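You operate a simulated robot arm through the tools that you are given. There is no shell and no other tool. Be economical: measure what you need, move in short steps, check, and stop when the job is done.

Carry out the task below with a simulated robot arm. There is one attempt and no reset: what you move stays moved.

TASK
Take the refill bottle and put it in the grey crate.
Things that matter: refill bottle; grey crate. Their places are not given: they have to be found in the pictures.

It is judged by the outcome, as a careful person would: the job done as asked, and still so three seconds after it is handed in. It fails if anything else is knocked over, pushed out of place, dropped, spilled or broken.

THE ROBOT
A 7-joint arm with a two-finger parallel gripper, fixed in place. Base frame: the origin is at the foot of the arm, x ahead of it, y to its left, z up; the work surface is at about z = 0. Lengths are in m, angles in degrees, forces in N, time in s.
With the tool pointing down near the work surface it reaches from about 0.22 to 0.58 m from the base axis. Its first joint turns from -66.0 to 66.0 degrees. Payload 2.5 kg.
Tool frame: the origin (TCP) lies between the finger pads and is the grasp point; the fingertips stand 0.023 m ahead of it; z points along the fingers, y is the line along which they close. The gripper opens to 0.094 m. The fingers are 0.038 m wide and 0.01 m thick; the gripper's body (0.054 by 0.096 m) begins 0.039 m behind the TCP.
Orientation is told as [roll, pitch, yaw] about the base's x, y, z axes, in that order, counted from this pose: with the fingers straight down and closing along the base's y, the tool's x points along the base's -x, its y along +y and its z along -z.

THE INTERFACE
- The arm moves only by the tool step_arm. Its argument "moves" is a list that holds one entry, the list of rows, each a list of 7 numbers: the shift along the tool's x, y, z in units of 30 mm (1.0 is 30 mm), then the turn, a rotation vector about the tool's x, y, z in units of 5 degrees (1.0 is 5 degrees), then the finger opening in m, from 0 to 0.094. In form: [[[x, y, z, wx, wy, wz, grip], ...]]. A call has 1 to 12 rows; each row shifts and turns the commanded pose from where the row before left it, along the tool's axes as they then stand. A call with a number of a shift or a turn outside -1 to 1 is refused whole. A row lasts 0.2 s, in which the tool goes at most 0.05 m and 8.6 degrees; a call with a longer step from one row to the next is refused whole, and so is a gripper value outside its range. A pose out of reach is approached as far as the arm can. The call stops where the force on the tool passes 40 N (or 10 N more than at its start, if that is more) or the arm is blocked; 0.2 s more then pass. The fingers move at their own pace (about 0.108 m/s each) and stop on an object; they squeeze with about 27 N. The grip force told is the motor's: it shows also when the fingers shut on nothing. Time passes only in rows, and 0.2 s behind the last, so rows that do not move let the fingers close. It gives the time, the measured TCP pose, the force on the tool (base axes), the opening and the grip force at its end, in the units of the frame above (readings bear some noise), and new pictures: "show" is both (left out), scene, wrist or none.
- Cameras (640 x 400 px; columns grow to the right, rows downward): "scene" is fixed at [0.0974, -0.3947, 0.5485]; the picture's right is [0.95, -0.31, 0.00], its down [-0.16, -0.50, -0.85] and it looks along [0.26, 0.81, -0.53] (base axes); focal length 314 px, centre (320, 200). "wrist" rides on the gripper at [-0.039, 0, -0.044] in the tool frame; the picture's right is [0.00, -1.00, 0.00], its down [0.97, 0.00, -0.24] and it looks along [0.24, 0.00, 0.97] (tool axes); focal length 218 px, centre (320, 200).
- locate(camera, pixels): for up to 12 pixels [column, row] of the newest picture of that camera ("zoom" is the newest enlarged one), the place [x, y, z] in the base frame of the surface seen there, good to about 0.002 m. No time passes.
- inspect(camera, box): a new picture of the part [left, top, right, bottom] of that camera's present view, enlarged. No time passes.
- sign_off(): hands the job in; it is judged then, once.

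Work in short steps. Measure before you move; look again where a grasp or a placing could have gone wrong, and mend it. You have 60 turns and 100 pictures in all, the two below and enlarged ones among them. Open the gripper and draw the arm clear of the work before you hand the job in, unless the task says otherwise; then end with one line.

The tools are called as name(argument=value, ...) on one line, values as JSON. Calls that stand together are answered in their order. step_arm: Moves the arm, as the interface text tells. Its arguments: {"type":"object","properties":{"moves":{"type":"array","items":{"type":"array","items":{"type":"array","items":{"type":"number"}}}},"show":{"type":"string","enum":["both","scene","wrist","none"]}},"required":["moves"]} The other tools are called the same way: locate (camera, pixels) gives the place of the surface under pixels of a picture; inspect (camera, box) takes an enlarged picture of a part of a camera's view; sign_off () hands the job in.

At the start:

```text
t: 0.0
position: [0.3218, -0.0243, 0.3103]
tool_rot: [0.0, 0.0, 0.0]
force: [-1.3, 0.0, -0.2]
gripper_width: 0.094
finger_force: 0.0
```

scene: 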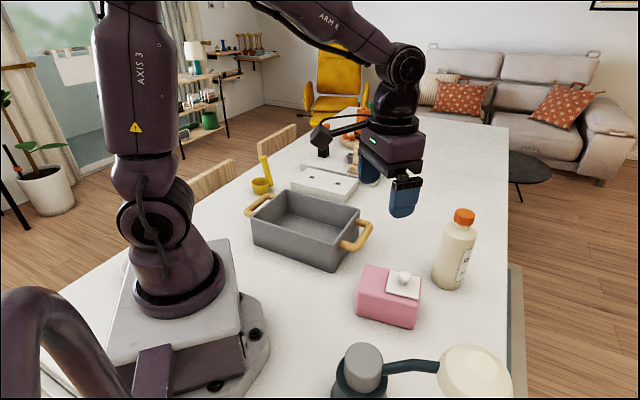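
wrist: 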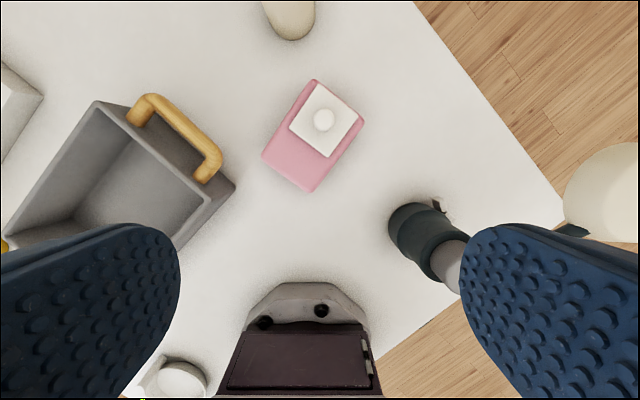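

The cream bottle with the orange cap at scene (455,250) may be the refill bottle, and the grey crate is at (308,228). I'll enlarge both and measure them.

inspect(camera="scene", box=[340, 180, 520, 340])

inspect(camera="scene", box=[230, 90, 430, 215])

locate(camera="scene", pixels=[[464, 212], [463, 220], [460, 232], [437, 250], [455, 255], [472, 255], [450, 285], [434, 277], [463, 287], [408, 278], [360, 300], [420, 320]])

locate(camera="scene", pixels=[[286, 192], [254, 218], [366, 218], [332, 268], [300, 235], [320, 240], [265, 203], [362, 236], [342, 248], [371, 227], [320, 220], [290, 215]])

```text
2.50 times, centred on (430, 260) of scene
```

zoom: 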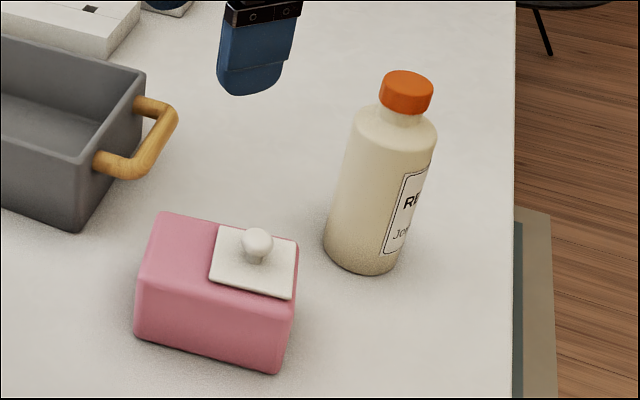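

```text
3.20 times, centred on (330, 152) of scene
```

zoom: 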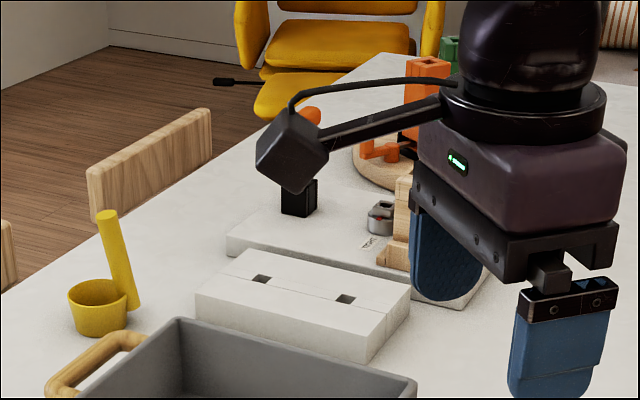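

```text
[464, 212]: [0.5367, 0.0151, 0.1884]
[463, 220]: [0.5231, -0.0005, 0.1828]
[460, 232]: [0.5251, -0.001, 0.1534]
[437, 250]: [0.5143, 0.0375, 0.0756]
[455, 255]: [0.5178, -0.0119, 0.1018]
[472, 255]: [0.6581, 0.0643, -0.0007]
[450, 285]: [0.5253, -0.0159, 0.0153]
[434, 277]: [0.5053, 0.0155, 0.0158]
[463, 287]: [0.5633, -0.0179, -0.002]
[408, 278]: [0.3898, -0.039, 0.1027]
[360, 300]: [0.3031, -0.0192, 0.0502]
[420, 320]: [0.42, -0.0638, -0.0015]
```

```text
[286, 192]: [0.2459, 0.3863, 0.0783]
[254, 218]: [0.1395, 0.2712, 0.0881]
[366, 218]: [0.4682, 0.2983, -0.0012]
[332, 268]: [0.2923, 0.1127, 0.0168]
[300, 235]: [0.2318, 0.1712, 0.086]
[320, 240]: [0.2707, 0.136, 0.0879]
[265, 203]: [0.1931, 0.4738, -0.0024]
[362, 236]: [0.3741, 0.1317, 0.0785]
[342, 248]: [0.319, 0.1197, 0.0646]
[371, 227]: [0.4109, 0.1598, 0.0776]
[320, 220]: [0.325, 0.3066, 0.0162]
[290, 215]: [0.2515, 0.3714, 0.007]
```

The label reads "RE…", so this is the refill bottle. I'll measure its profile (cap, neck, shoulder) and the crate's corners more closely.

locate(camera="scene", pixels=[[464, 209], [456, 214], [473, 215], [463, 224], [462, 227], [461, 229], [449, 228], [446, 232], [473, 236], [459, 236], [458, 241], [441, 245]])

locate(camera="scene", pixels=[[358, 209], [332, 246], [253, 222], [287, 191], [325, 200], [330, 230], [310, 226], [290, 205], [340, 218], [328, 240], [262, 220], [350, 212]])

inspect(camera="scene", box=[235, 175, 385, 275])

```text
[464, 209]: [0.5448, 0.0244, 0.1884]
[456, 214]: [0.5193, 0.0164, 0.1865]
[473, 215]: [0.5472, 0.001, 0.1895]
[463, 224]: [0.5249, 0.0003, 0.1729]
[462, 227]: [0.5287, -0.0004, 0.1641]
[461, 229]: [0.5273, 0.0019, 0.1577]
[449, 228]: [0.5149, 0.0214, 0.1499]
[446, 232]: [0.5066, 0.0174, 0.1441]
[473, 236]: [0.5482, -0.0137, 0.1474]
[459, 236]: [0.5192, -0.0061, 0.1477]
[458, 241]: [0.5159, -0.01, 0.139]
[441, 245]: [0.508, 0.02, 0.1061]
```

```text
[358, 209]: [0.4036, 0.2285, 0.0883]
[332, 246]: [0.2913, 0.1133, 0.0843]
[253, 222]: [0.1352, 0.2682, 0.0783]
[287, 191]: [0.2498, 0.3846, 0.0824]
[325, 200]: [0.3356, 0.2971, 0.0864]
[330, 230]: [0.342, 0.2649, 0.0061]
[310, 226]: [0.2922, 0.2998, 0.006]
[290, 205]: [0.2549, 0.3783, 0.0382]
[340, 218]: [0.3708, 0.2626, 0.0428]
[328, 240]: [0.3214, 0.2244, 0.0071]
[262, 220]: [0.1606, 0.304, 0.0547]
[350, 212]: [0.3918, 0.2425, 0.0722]
```

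```text
4.00 times, centred on (310, 225) of scene
```

zoom: 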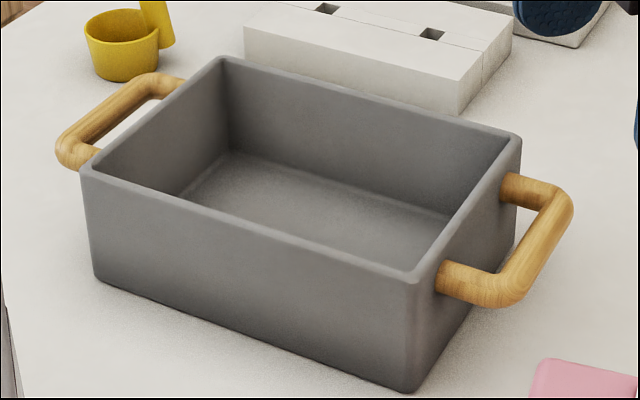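

Bottle: cap axis is about (0.533, 0.012), with the cap from z 0.163 to 0.190 and the body about 0.06 m wide. The crate's centre is about (0.270, 0.249), with its rim at 0.088 and floor at 0.007. I'll move above the bottle at the present height.

step_arm(moves=[[[-0.88, 0.151, 0, 0, 0, 0, 0.094], [-0.88, 0.151, 0, 0, 0, 0, 0.094], [-0.88, 0.151, 0, 0, 0, 0, 0.094], [-0.88, 0.151, 0, 0, 0, 0, 0.094], [-0.88, 0.151, 0, 0, 0, 0, 0.094], [-0.88, 0.151, 0, 0, 0, 0, 0.094], [-0.88, 0.151, 0, 0, 0, 0, 0.094], [-0.88, 0.151, 0, 0, 0, 0, 0.094], [0, 0, 0, 0, 0, 0, 0.094]]])

```text
t: 2.0
position: [0.5317, 0.0103, 0.3112]
tool_rot: [0.0, 0.0, 0.0]
force: [0.5, -0.6, 0.3]
gripper_width: 0.0939
finger_force: 0.0
```

scene: 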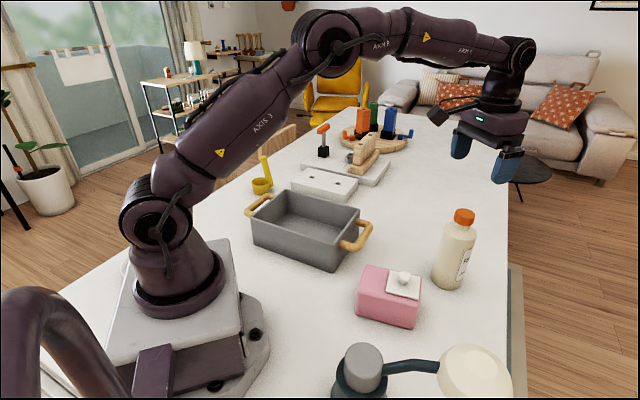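
wrist: 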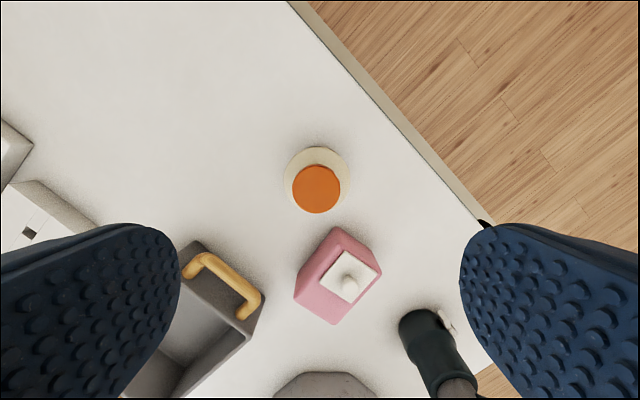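

The arm is above the bottle, and the wrist camera sees the cap at (317,188). I'll locate the cap's edges.

locate(camera="wrist", pixels=[[317, 188], [296, 188], [337, 188], [317, 168], [317, 210], [290, 175], [345, 175], [317, 152]])

```text
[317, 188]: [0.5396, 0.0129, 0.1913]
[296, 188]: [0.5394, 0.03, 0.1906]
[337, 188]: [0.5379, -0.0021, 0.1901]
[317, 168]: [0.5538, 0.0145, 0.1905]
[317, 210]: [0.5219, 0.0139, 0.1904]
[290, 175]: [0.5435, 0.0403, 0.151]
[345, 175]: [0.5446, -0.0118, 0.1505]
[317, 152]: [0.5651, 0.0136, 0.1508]
```

The cap's centre is (0.538, 0.014) and its top is at 0.190. I'll centre on it and descend to TCP z ≈ 0.180, which puts the tips at 0.157, just above the shoulder.

step_arm(moves=[[[-0.21, 0.12, 0.6, 0, 0, 0, 0.094], [0, 0, 0.8, 0, 0, 0, 0.094], [0, 0, 0.8, 0, 0, 0, 0.094], [0, 0, 0.8, 0, 0, 0, 0.094], [0, 0, 0.7, 0, 0, 0, 0.094], [0, 0, 0.65, 0, 0, 0, 0.094], [0, 0, 0, 0, 0, 0, 0.094]]])

```text
t: 3.6
position: [0.5376, 0.015, 0.1816]
tool_rot: [-0.1, -0.1, -0.1]
force: [0.9, -0.2, 0.0]
gripper_width: 0.0942
finger_force: 0.1
```

scene: 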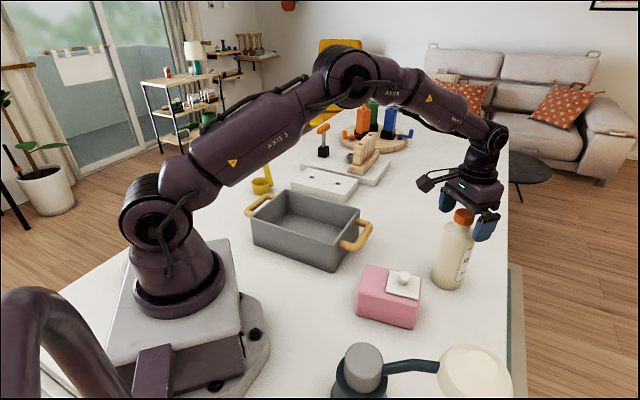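
wrist: 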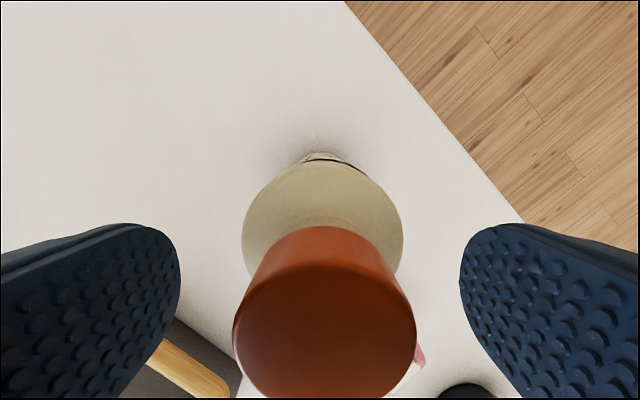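

The cap sits between the pads, so I'll close on it.

step_arm(moves=[[[0, 0, 0, 0, 0, 0, 0.05], [0, 0, 0, 0, 0, 0, 0.04], [0, 0, 0, 0, 0, 0, 0.025], [0, 0, 0, 0, 0, 0, 0.015], [0, 0, 0, 0, 0, 0, 0.015]]])

```text
t: 4.8
position: [0.5382, 0.0158, 0.1805]
tool_rot: [0.0, -0.1, 0.0]
force: [-0.1, 0.1, -0.2]
gripper_width: 0.036
finger_force: 26.5
```

scene: 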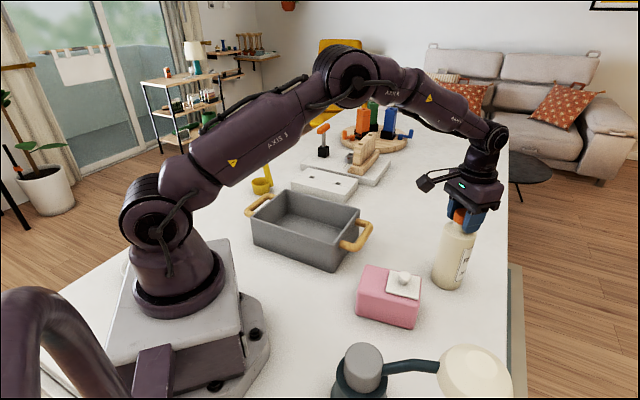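
wrist: 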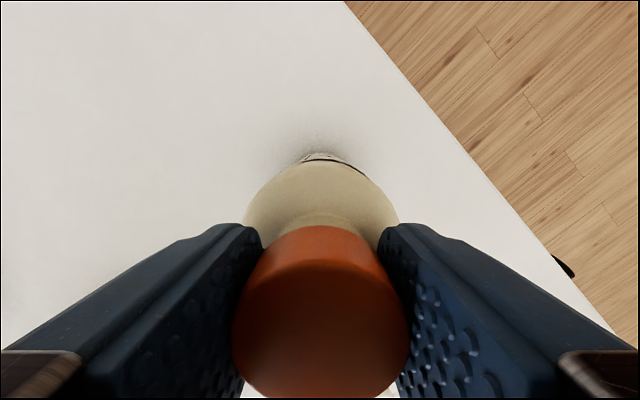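

The fingers hold the cap at 0.036 m with 26.5 N. I'll do a small slow test lift first.

step_arm(moves=[[[0, 0, -0.2, 0, 0, 0, 0.015], [0, 0, -0.3, 0, 0, 0, 0.015], [0, 0, -0.3, 0, 0, 0, 0.015], [0, 0, -0.2, 0, 0, 0, 0.015], [0, 0, 0, 0, 0, 0, 0.015]]])

```text
t: 6.0
position: [0.5379, 0.0148, 0.2119]
tool_rot: [0.0, 0.0, 0.0]
force: [-0.2, -0.1, -3.3]
gripper_width: 0.036
finger_force: 27.1
```

scene: 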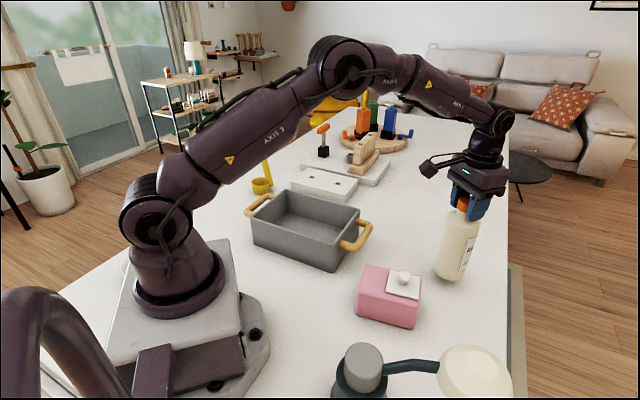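
wrist: 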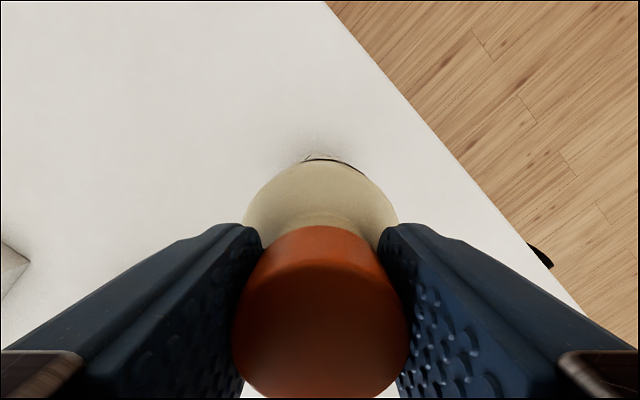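

The whole bottle is off the table (about 3.3 N) and held steadily. I'll lift it to about 0.325.

step_arm(moves=[[[0, 0, -0.3, 0, 0, 0, 0.015], [0, 0, -0.5, 0, 0, 0, 0.015], [0, 0, -0.5, 0, 0, 0, 0.015], [0, 0, -0.5, 0, 0, 0, 0.015], [0, 0, -0.5, 0, 0, 0, 0.015], [0, 0, -0.5, 0, 0, 0, 0.015], [0, 0, -0.5, 0, 0, 0, 0.015], [0, 0, -0.3, 0, 0, 0, 0.015], [0, 0, -0.2, 0, 0, 0, 0.015], [0, 0, 0, 0, 0, 0, 0.015]]], show="scene")

```text
t: 8.2
position: [0.5379, 0.0138, 0.3248]
tool_rot: [0.0, 0.0, 0.0]
force: [-0.2, -0.4, -2.3]
gripper_width: 0.0361
finger_force: 26.7
```

scene: 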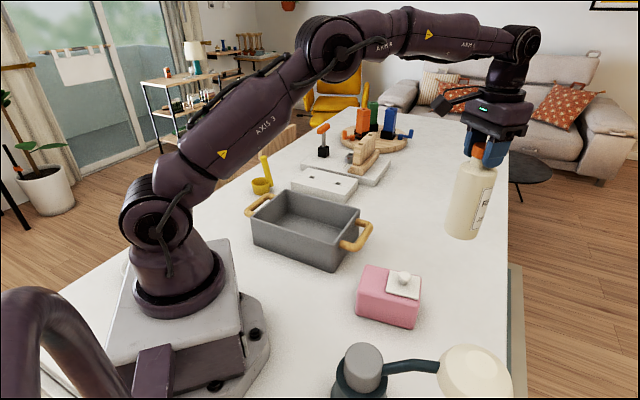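

The bottle's bottom is at about 0.145, clear of everything. I'll carry it over the crate centre smoothly, first half now.

step_arm(moves=[[[0.2, 0.18, 0, 0, 0, 0, 0.015], [0.4, 0.358, 0, 0, 0, 0, 0.015], [0.4, 0.358, 0, 0, 0, 0, 0.015], [0.4, 0.358, 0, 0, 0, 0, 0.015], [0.4, 0.358, 0, 0, 0, 0, 0.015], [0.4, 0.358, 0, 0, 0, 0, 0.015], [0.4, 0.358, 0, 0, 0, 0, 0.015], [0.4, 0.358, 0, 0, 0, 0, 0.015], [0.4, 0.358, 0, 0, 0, 0, 0.015], [0.4, 0.358, 0, 0, 0, 0, 0.015], [0.4, 0.358, 0, 0, 0, 0, 0.015], [0.2, 0.18, 0, 0, 0, 0, 0.015]]], show="scene")

```text
t: 10.8
position: [0.406, 0.1342, 0.3256]
tool_rot: [0.1, 0.1, 0.2]
force: [0.2, -0.2, -3.3]
gripper_width: 0.0363
finger_force: 26.7
```

scene: 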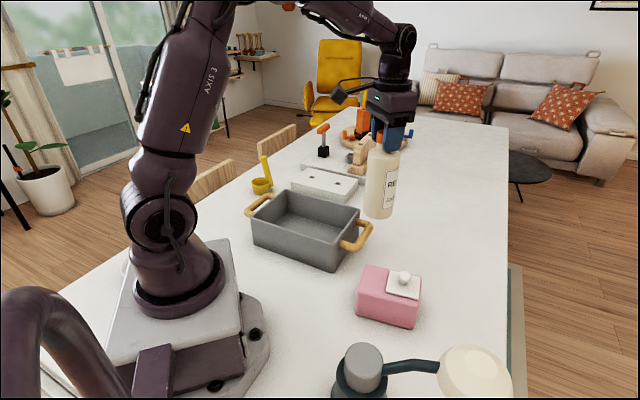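

The grip is steady. I'll do the second half now, to (0.272, 0.250).

step_arm(moves=[[[0.2, 0.176, 0, 0, 0, 0, 0.015], [0.406, 0.352, 0, 0, 0, 0, 0.015], [0.406, 0.352, 0, 0, 0, 0, 0.015], [0.406, 0.352, 0, 0, 0, 0, 0.015], [0.406, 0.352, 0, 0, 0, 0, 0.015], [0.406, 0.352, 0, 0, 0, 0, 0.015], [0.406, 0.352, 0, 0, 0, 0, 0.015], [0.406, 0.352, 0, 0, 0, 0, 0.015], [0.406, 0.352, 0, 0, 0, 0, 0.015], [0.406, 0.352, 0, 0, 0, 0, 0.015], [0.406, 0.352, 0, 0, 0, 0, 0.015], [0.2, 0.176, 0, 0, 0, 0, 0.015]]])

```text
t: 13.4
position: [0.272, 0.2481, 0.3252]
tool_rot: [0.0, 0.0, 0.1]
force: [0.5, -0.4, -3.4]
gripper_width: 0.0364
finger_force: 26.7
```

scene: 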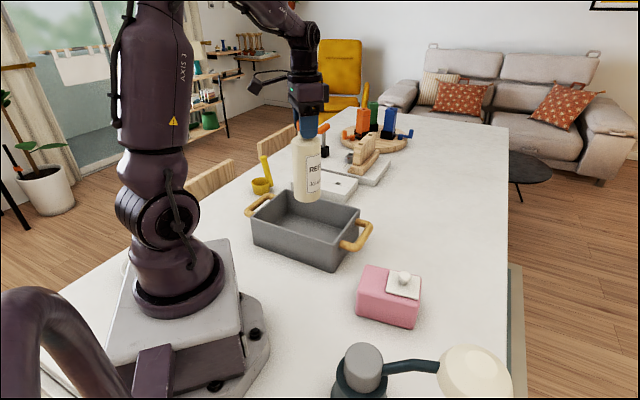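
wrist: 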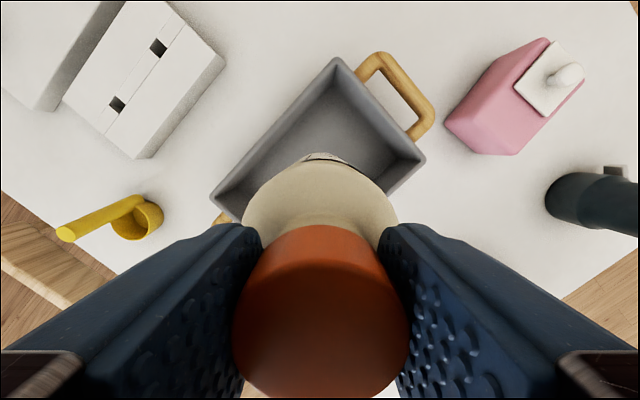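

The bottle is centred over the crate. It should touch the floor at TCP z ≈ 0.187, so I'll lower to about 0.197 first.

step_arm(moves=[[[0, 0, 0.3, 0, 0, 0, 0.015], [0, 0, 0.5, 0, 0, 0, 0.015], [0, 0, 0.5, 0, 0, 0, 0.015], [0, 0, 0.5, 0, 0, 0, 0.015], [0, 0, 0.5, 0, 0, 0, 0.015], [0, 0, 0.5, 0, 0, 0, 0.015], [0, 0, 0.5, 0, 0, 0, 0.015], [0, 0, 0.5, 0, 0, 0, 0.015], [0, 0, 0.3, 0, 0, 0, 0.015], [0, 0, 0.15, 0, 0, 0, 0.015], [0, 0, 0, 0, 0, 0, 0.015]]])

```text
t: 15.8
position: [0.2706, 0.2481, 0.1964]
tool_rot: [0.0, 0.0, -0.1]
force: [0.5, 0.6, -3.2]
gripper_width: 0.0363
finger_force: 27.2
```

scene: 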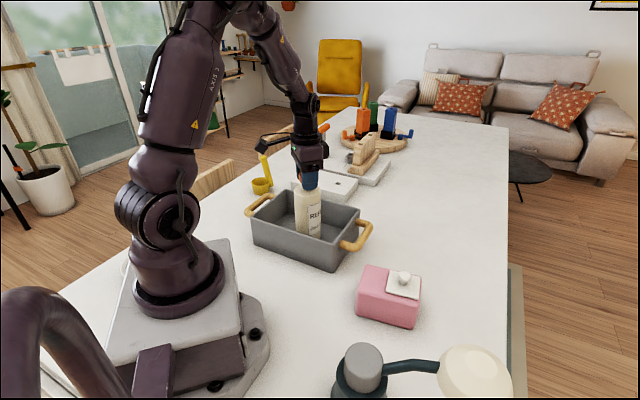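
wrist: 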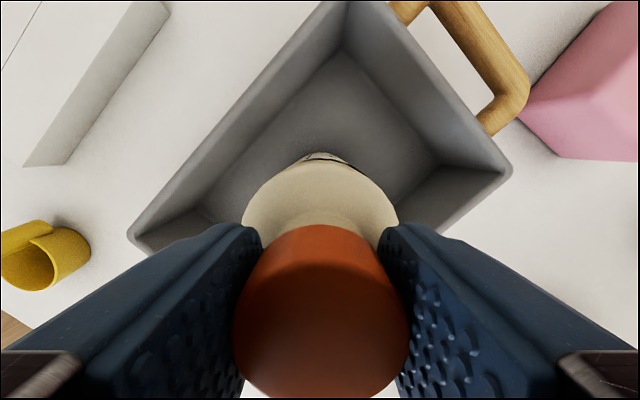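

The bottle is inside the walls and still hanging. I'll lower it the last few millimetres slowly and watch the force.

step_arm(moves=[[[0, 0, 0.1, 0, 0, 0, 0.015], [0, 0, 0.1, 0, 0, 0, 0.015], [0, 0, 0.08, 0, 0, 0, 0.015], [0, 0, 0, 0, 0, 0, 0.015]]], show="none")

```text
t: 16.8
position: [0.272, 0.2489, 0.1899]
tool_rot: [0.1, 0.0, 0.0]
force: [0.0, -1.3, 0.6]
gripper_width: 0.036
finger_force: 26.8
```

The weight has come off the tool (−3.2 to +0.6 N), so the bottle stands on the crate floor. I'll open the gripper.

step_arm(moves=[[[0, 0, 0, 0, 0, 0, 0.05], [0, 0, 0, 0, 0, 0, 0.07], [0, 0, 0, 0, 0, 0, 0.094], [0, 0, 0, 0, 0, 0, 0.094]]])

```text
t: 17.8
position: [0.272, 0.2495, 0.1893]
tool_rot: [-0.1, 0.1, 0.0]
force: [0.1, 0.1, -0.2]
gripper_width: 0.0939
finger_force: 0.1
```

scene: 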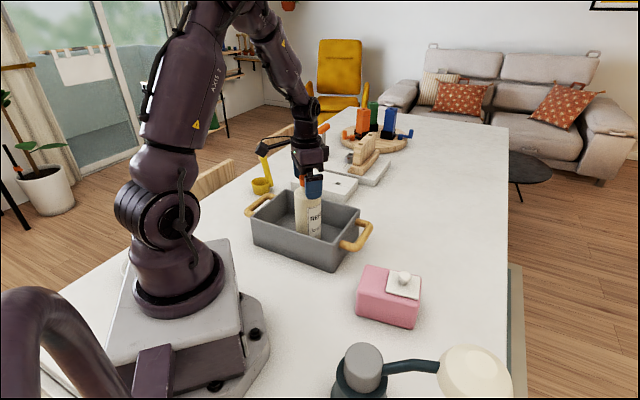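
wrist: 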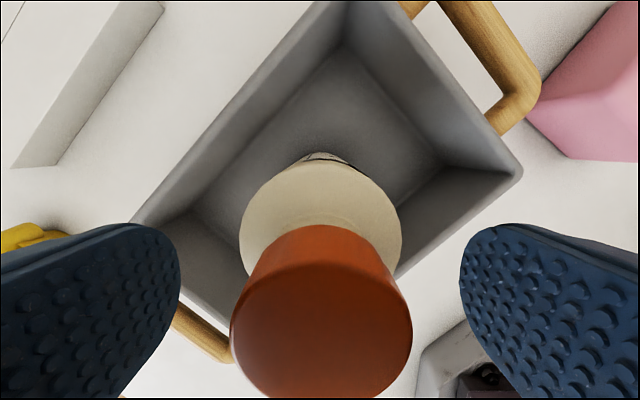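

The bottle is released and upright. I'll rise straight up, clear of it.

step_arm(moves=[[[0, 0, -0.4, 0, 0, 0, 0.094], [0, 0, -0.6, 0, 0, 0, 0.094], [0, 0, -0.8, 0, 0, 0, 0.094], [0, 0, -0.8, 0, 0, 0, 0.094], [0, 0, -0.8, 0, 0, 0, 0.094], [0, 0, -0.8, 0, 0, 0, 0.094], [-0.8, -0.8, 0, 0, 0, 0, 0.094], [-0.8, -0.8, 0, 0, 0, 0, 0.094], [-0.8, -0.8, 0, 0, 0, 0, 0.094], [-0.8, -0.8, 0, 0, 0, 0, 0.094], [0, 0, 0, 0, 0, 0, 0.094]]])

```text
t: 20.2
position: [0.3683, 0.1518, 0.3144]
tool_rot: [0.1, -0.1, 0.0]
force: [0.0, -0.8, 0.1]
gripper_width: 0.0941
finger_force: 0.1
```

scene: 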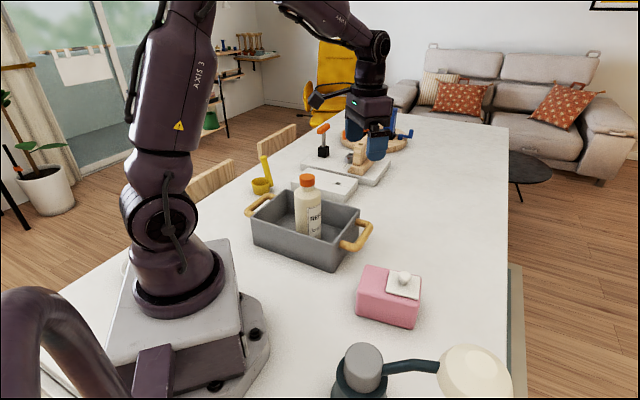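
wrist: 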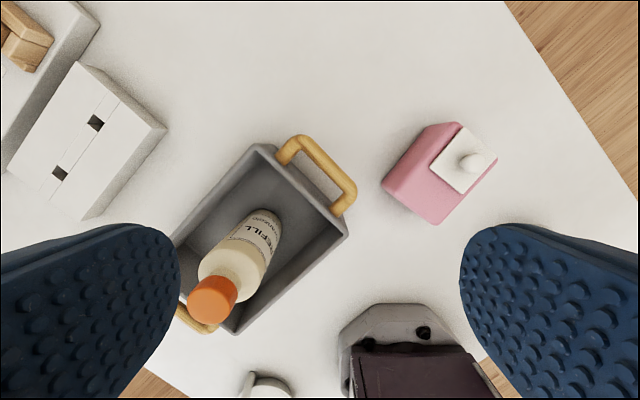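

The refill bottle stands upright in the crate, its label readable, and nothing else has moved. The arm is clear and the gripper open, so I'll hand the job in.

sign_off()

```text
The job is handed in.
```

The refill bottle is standing upright in the grey crate, nothing else was disturbed, and the job is handed in.
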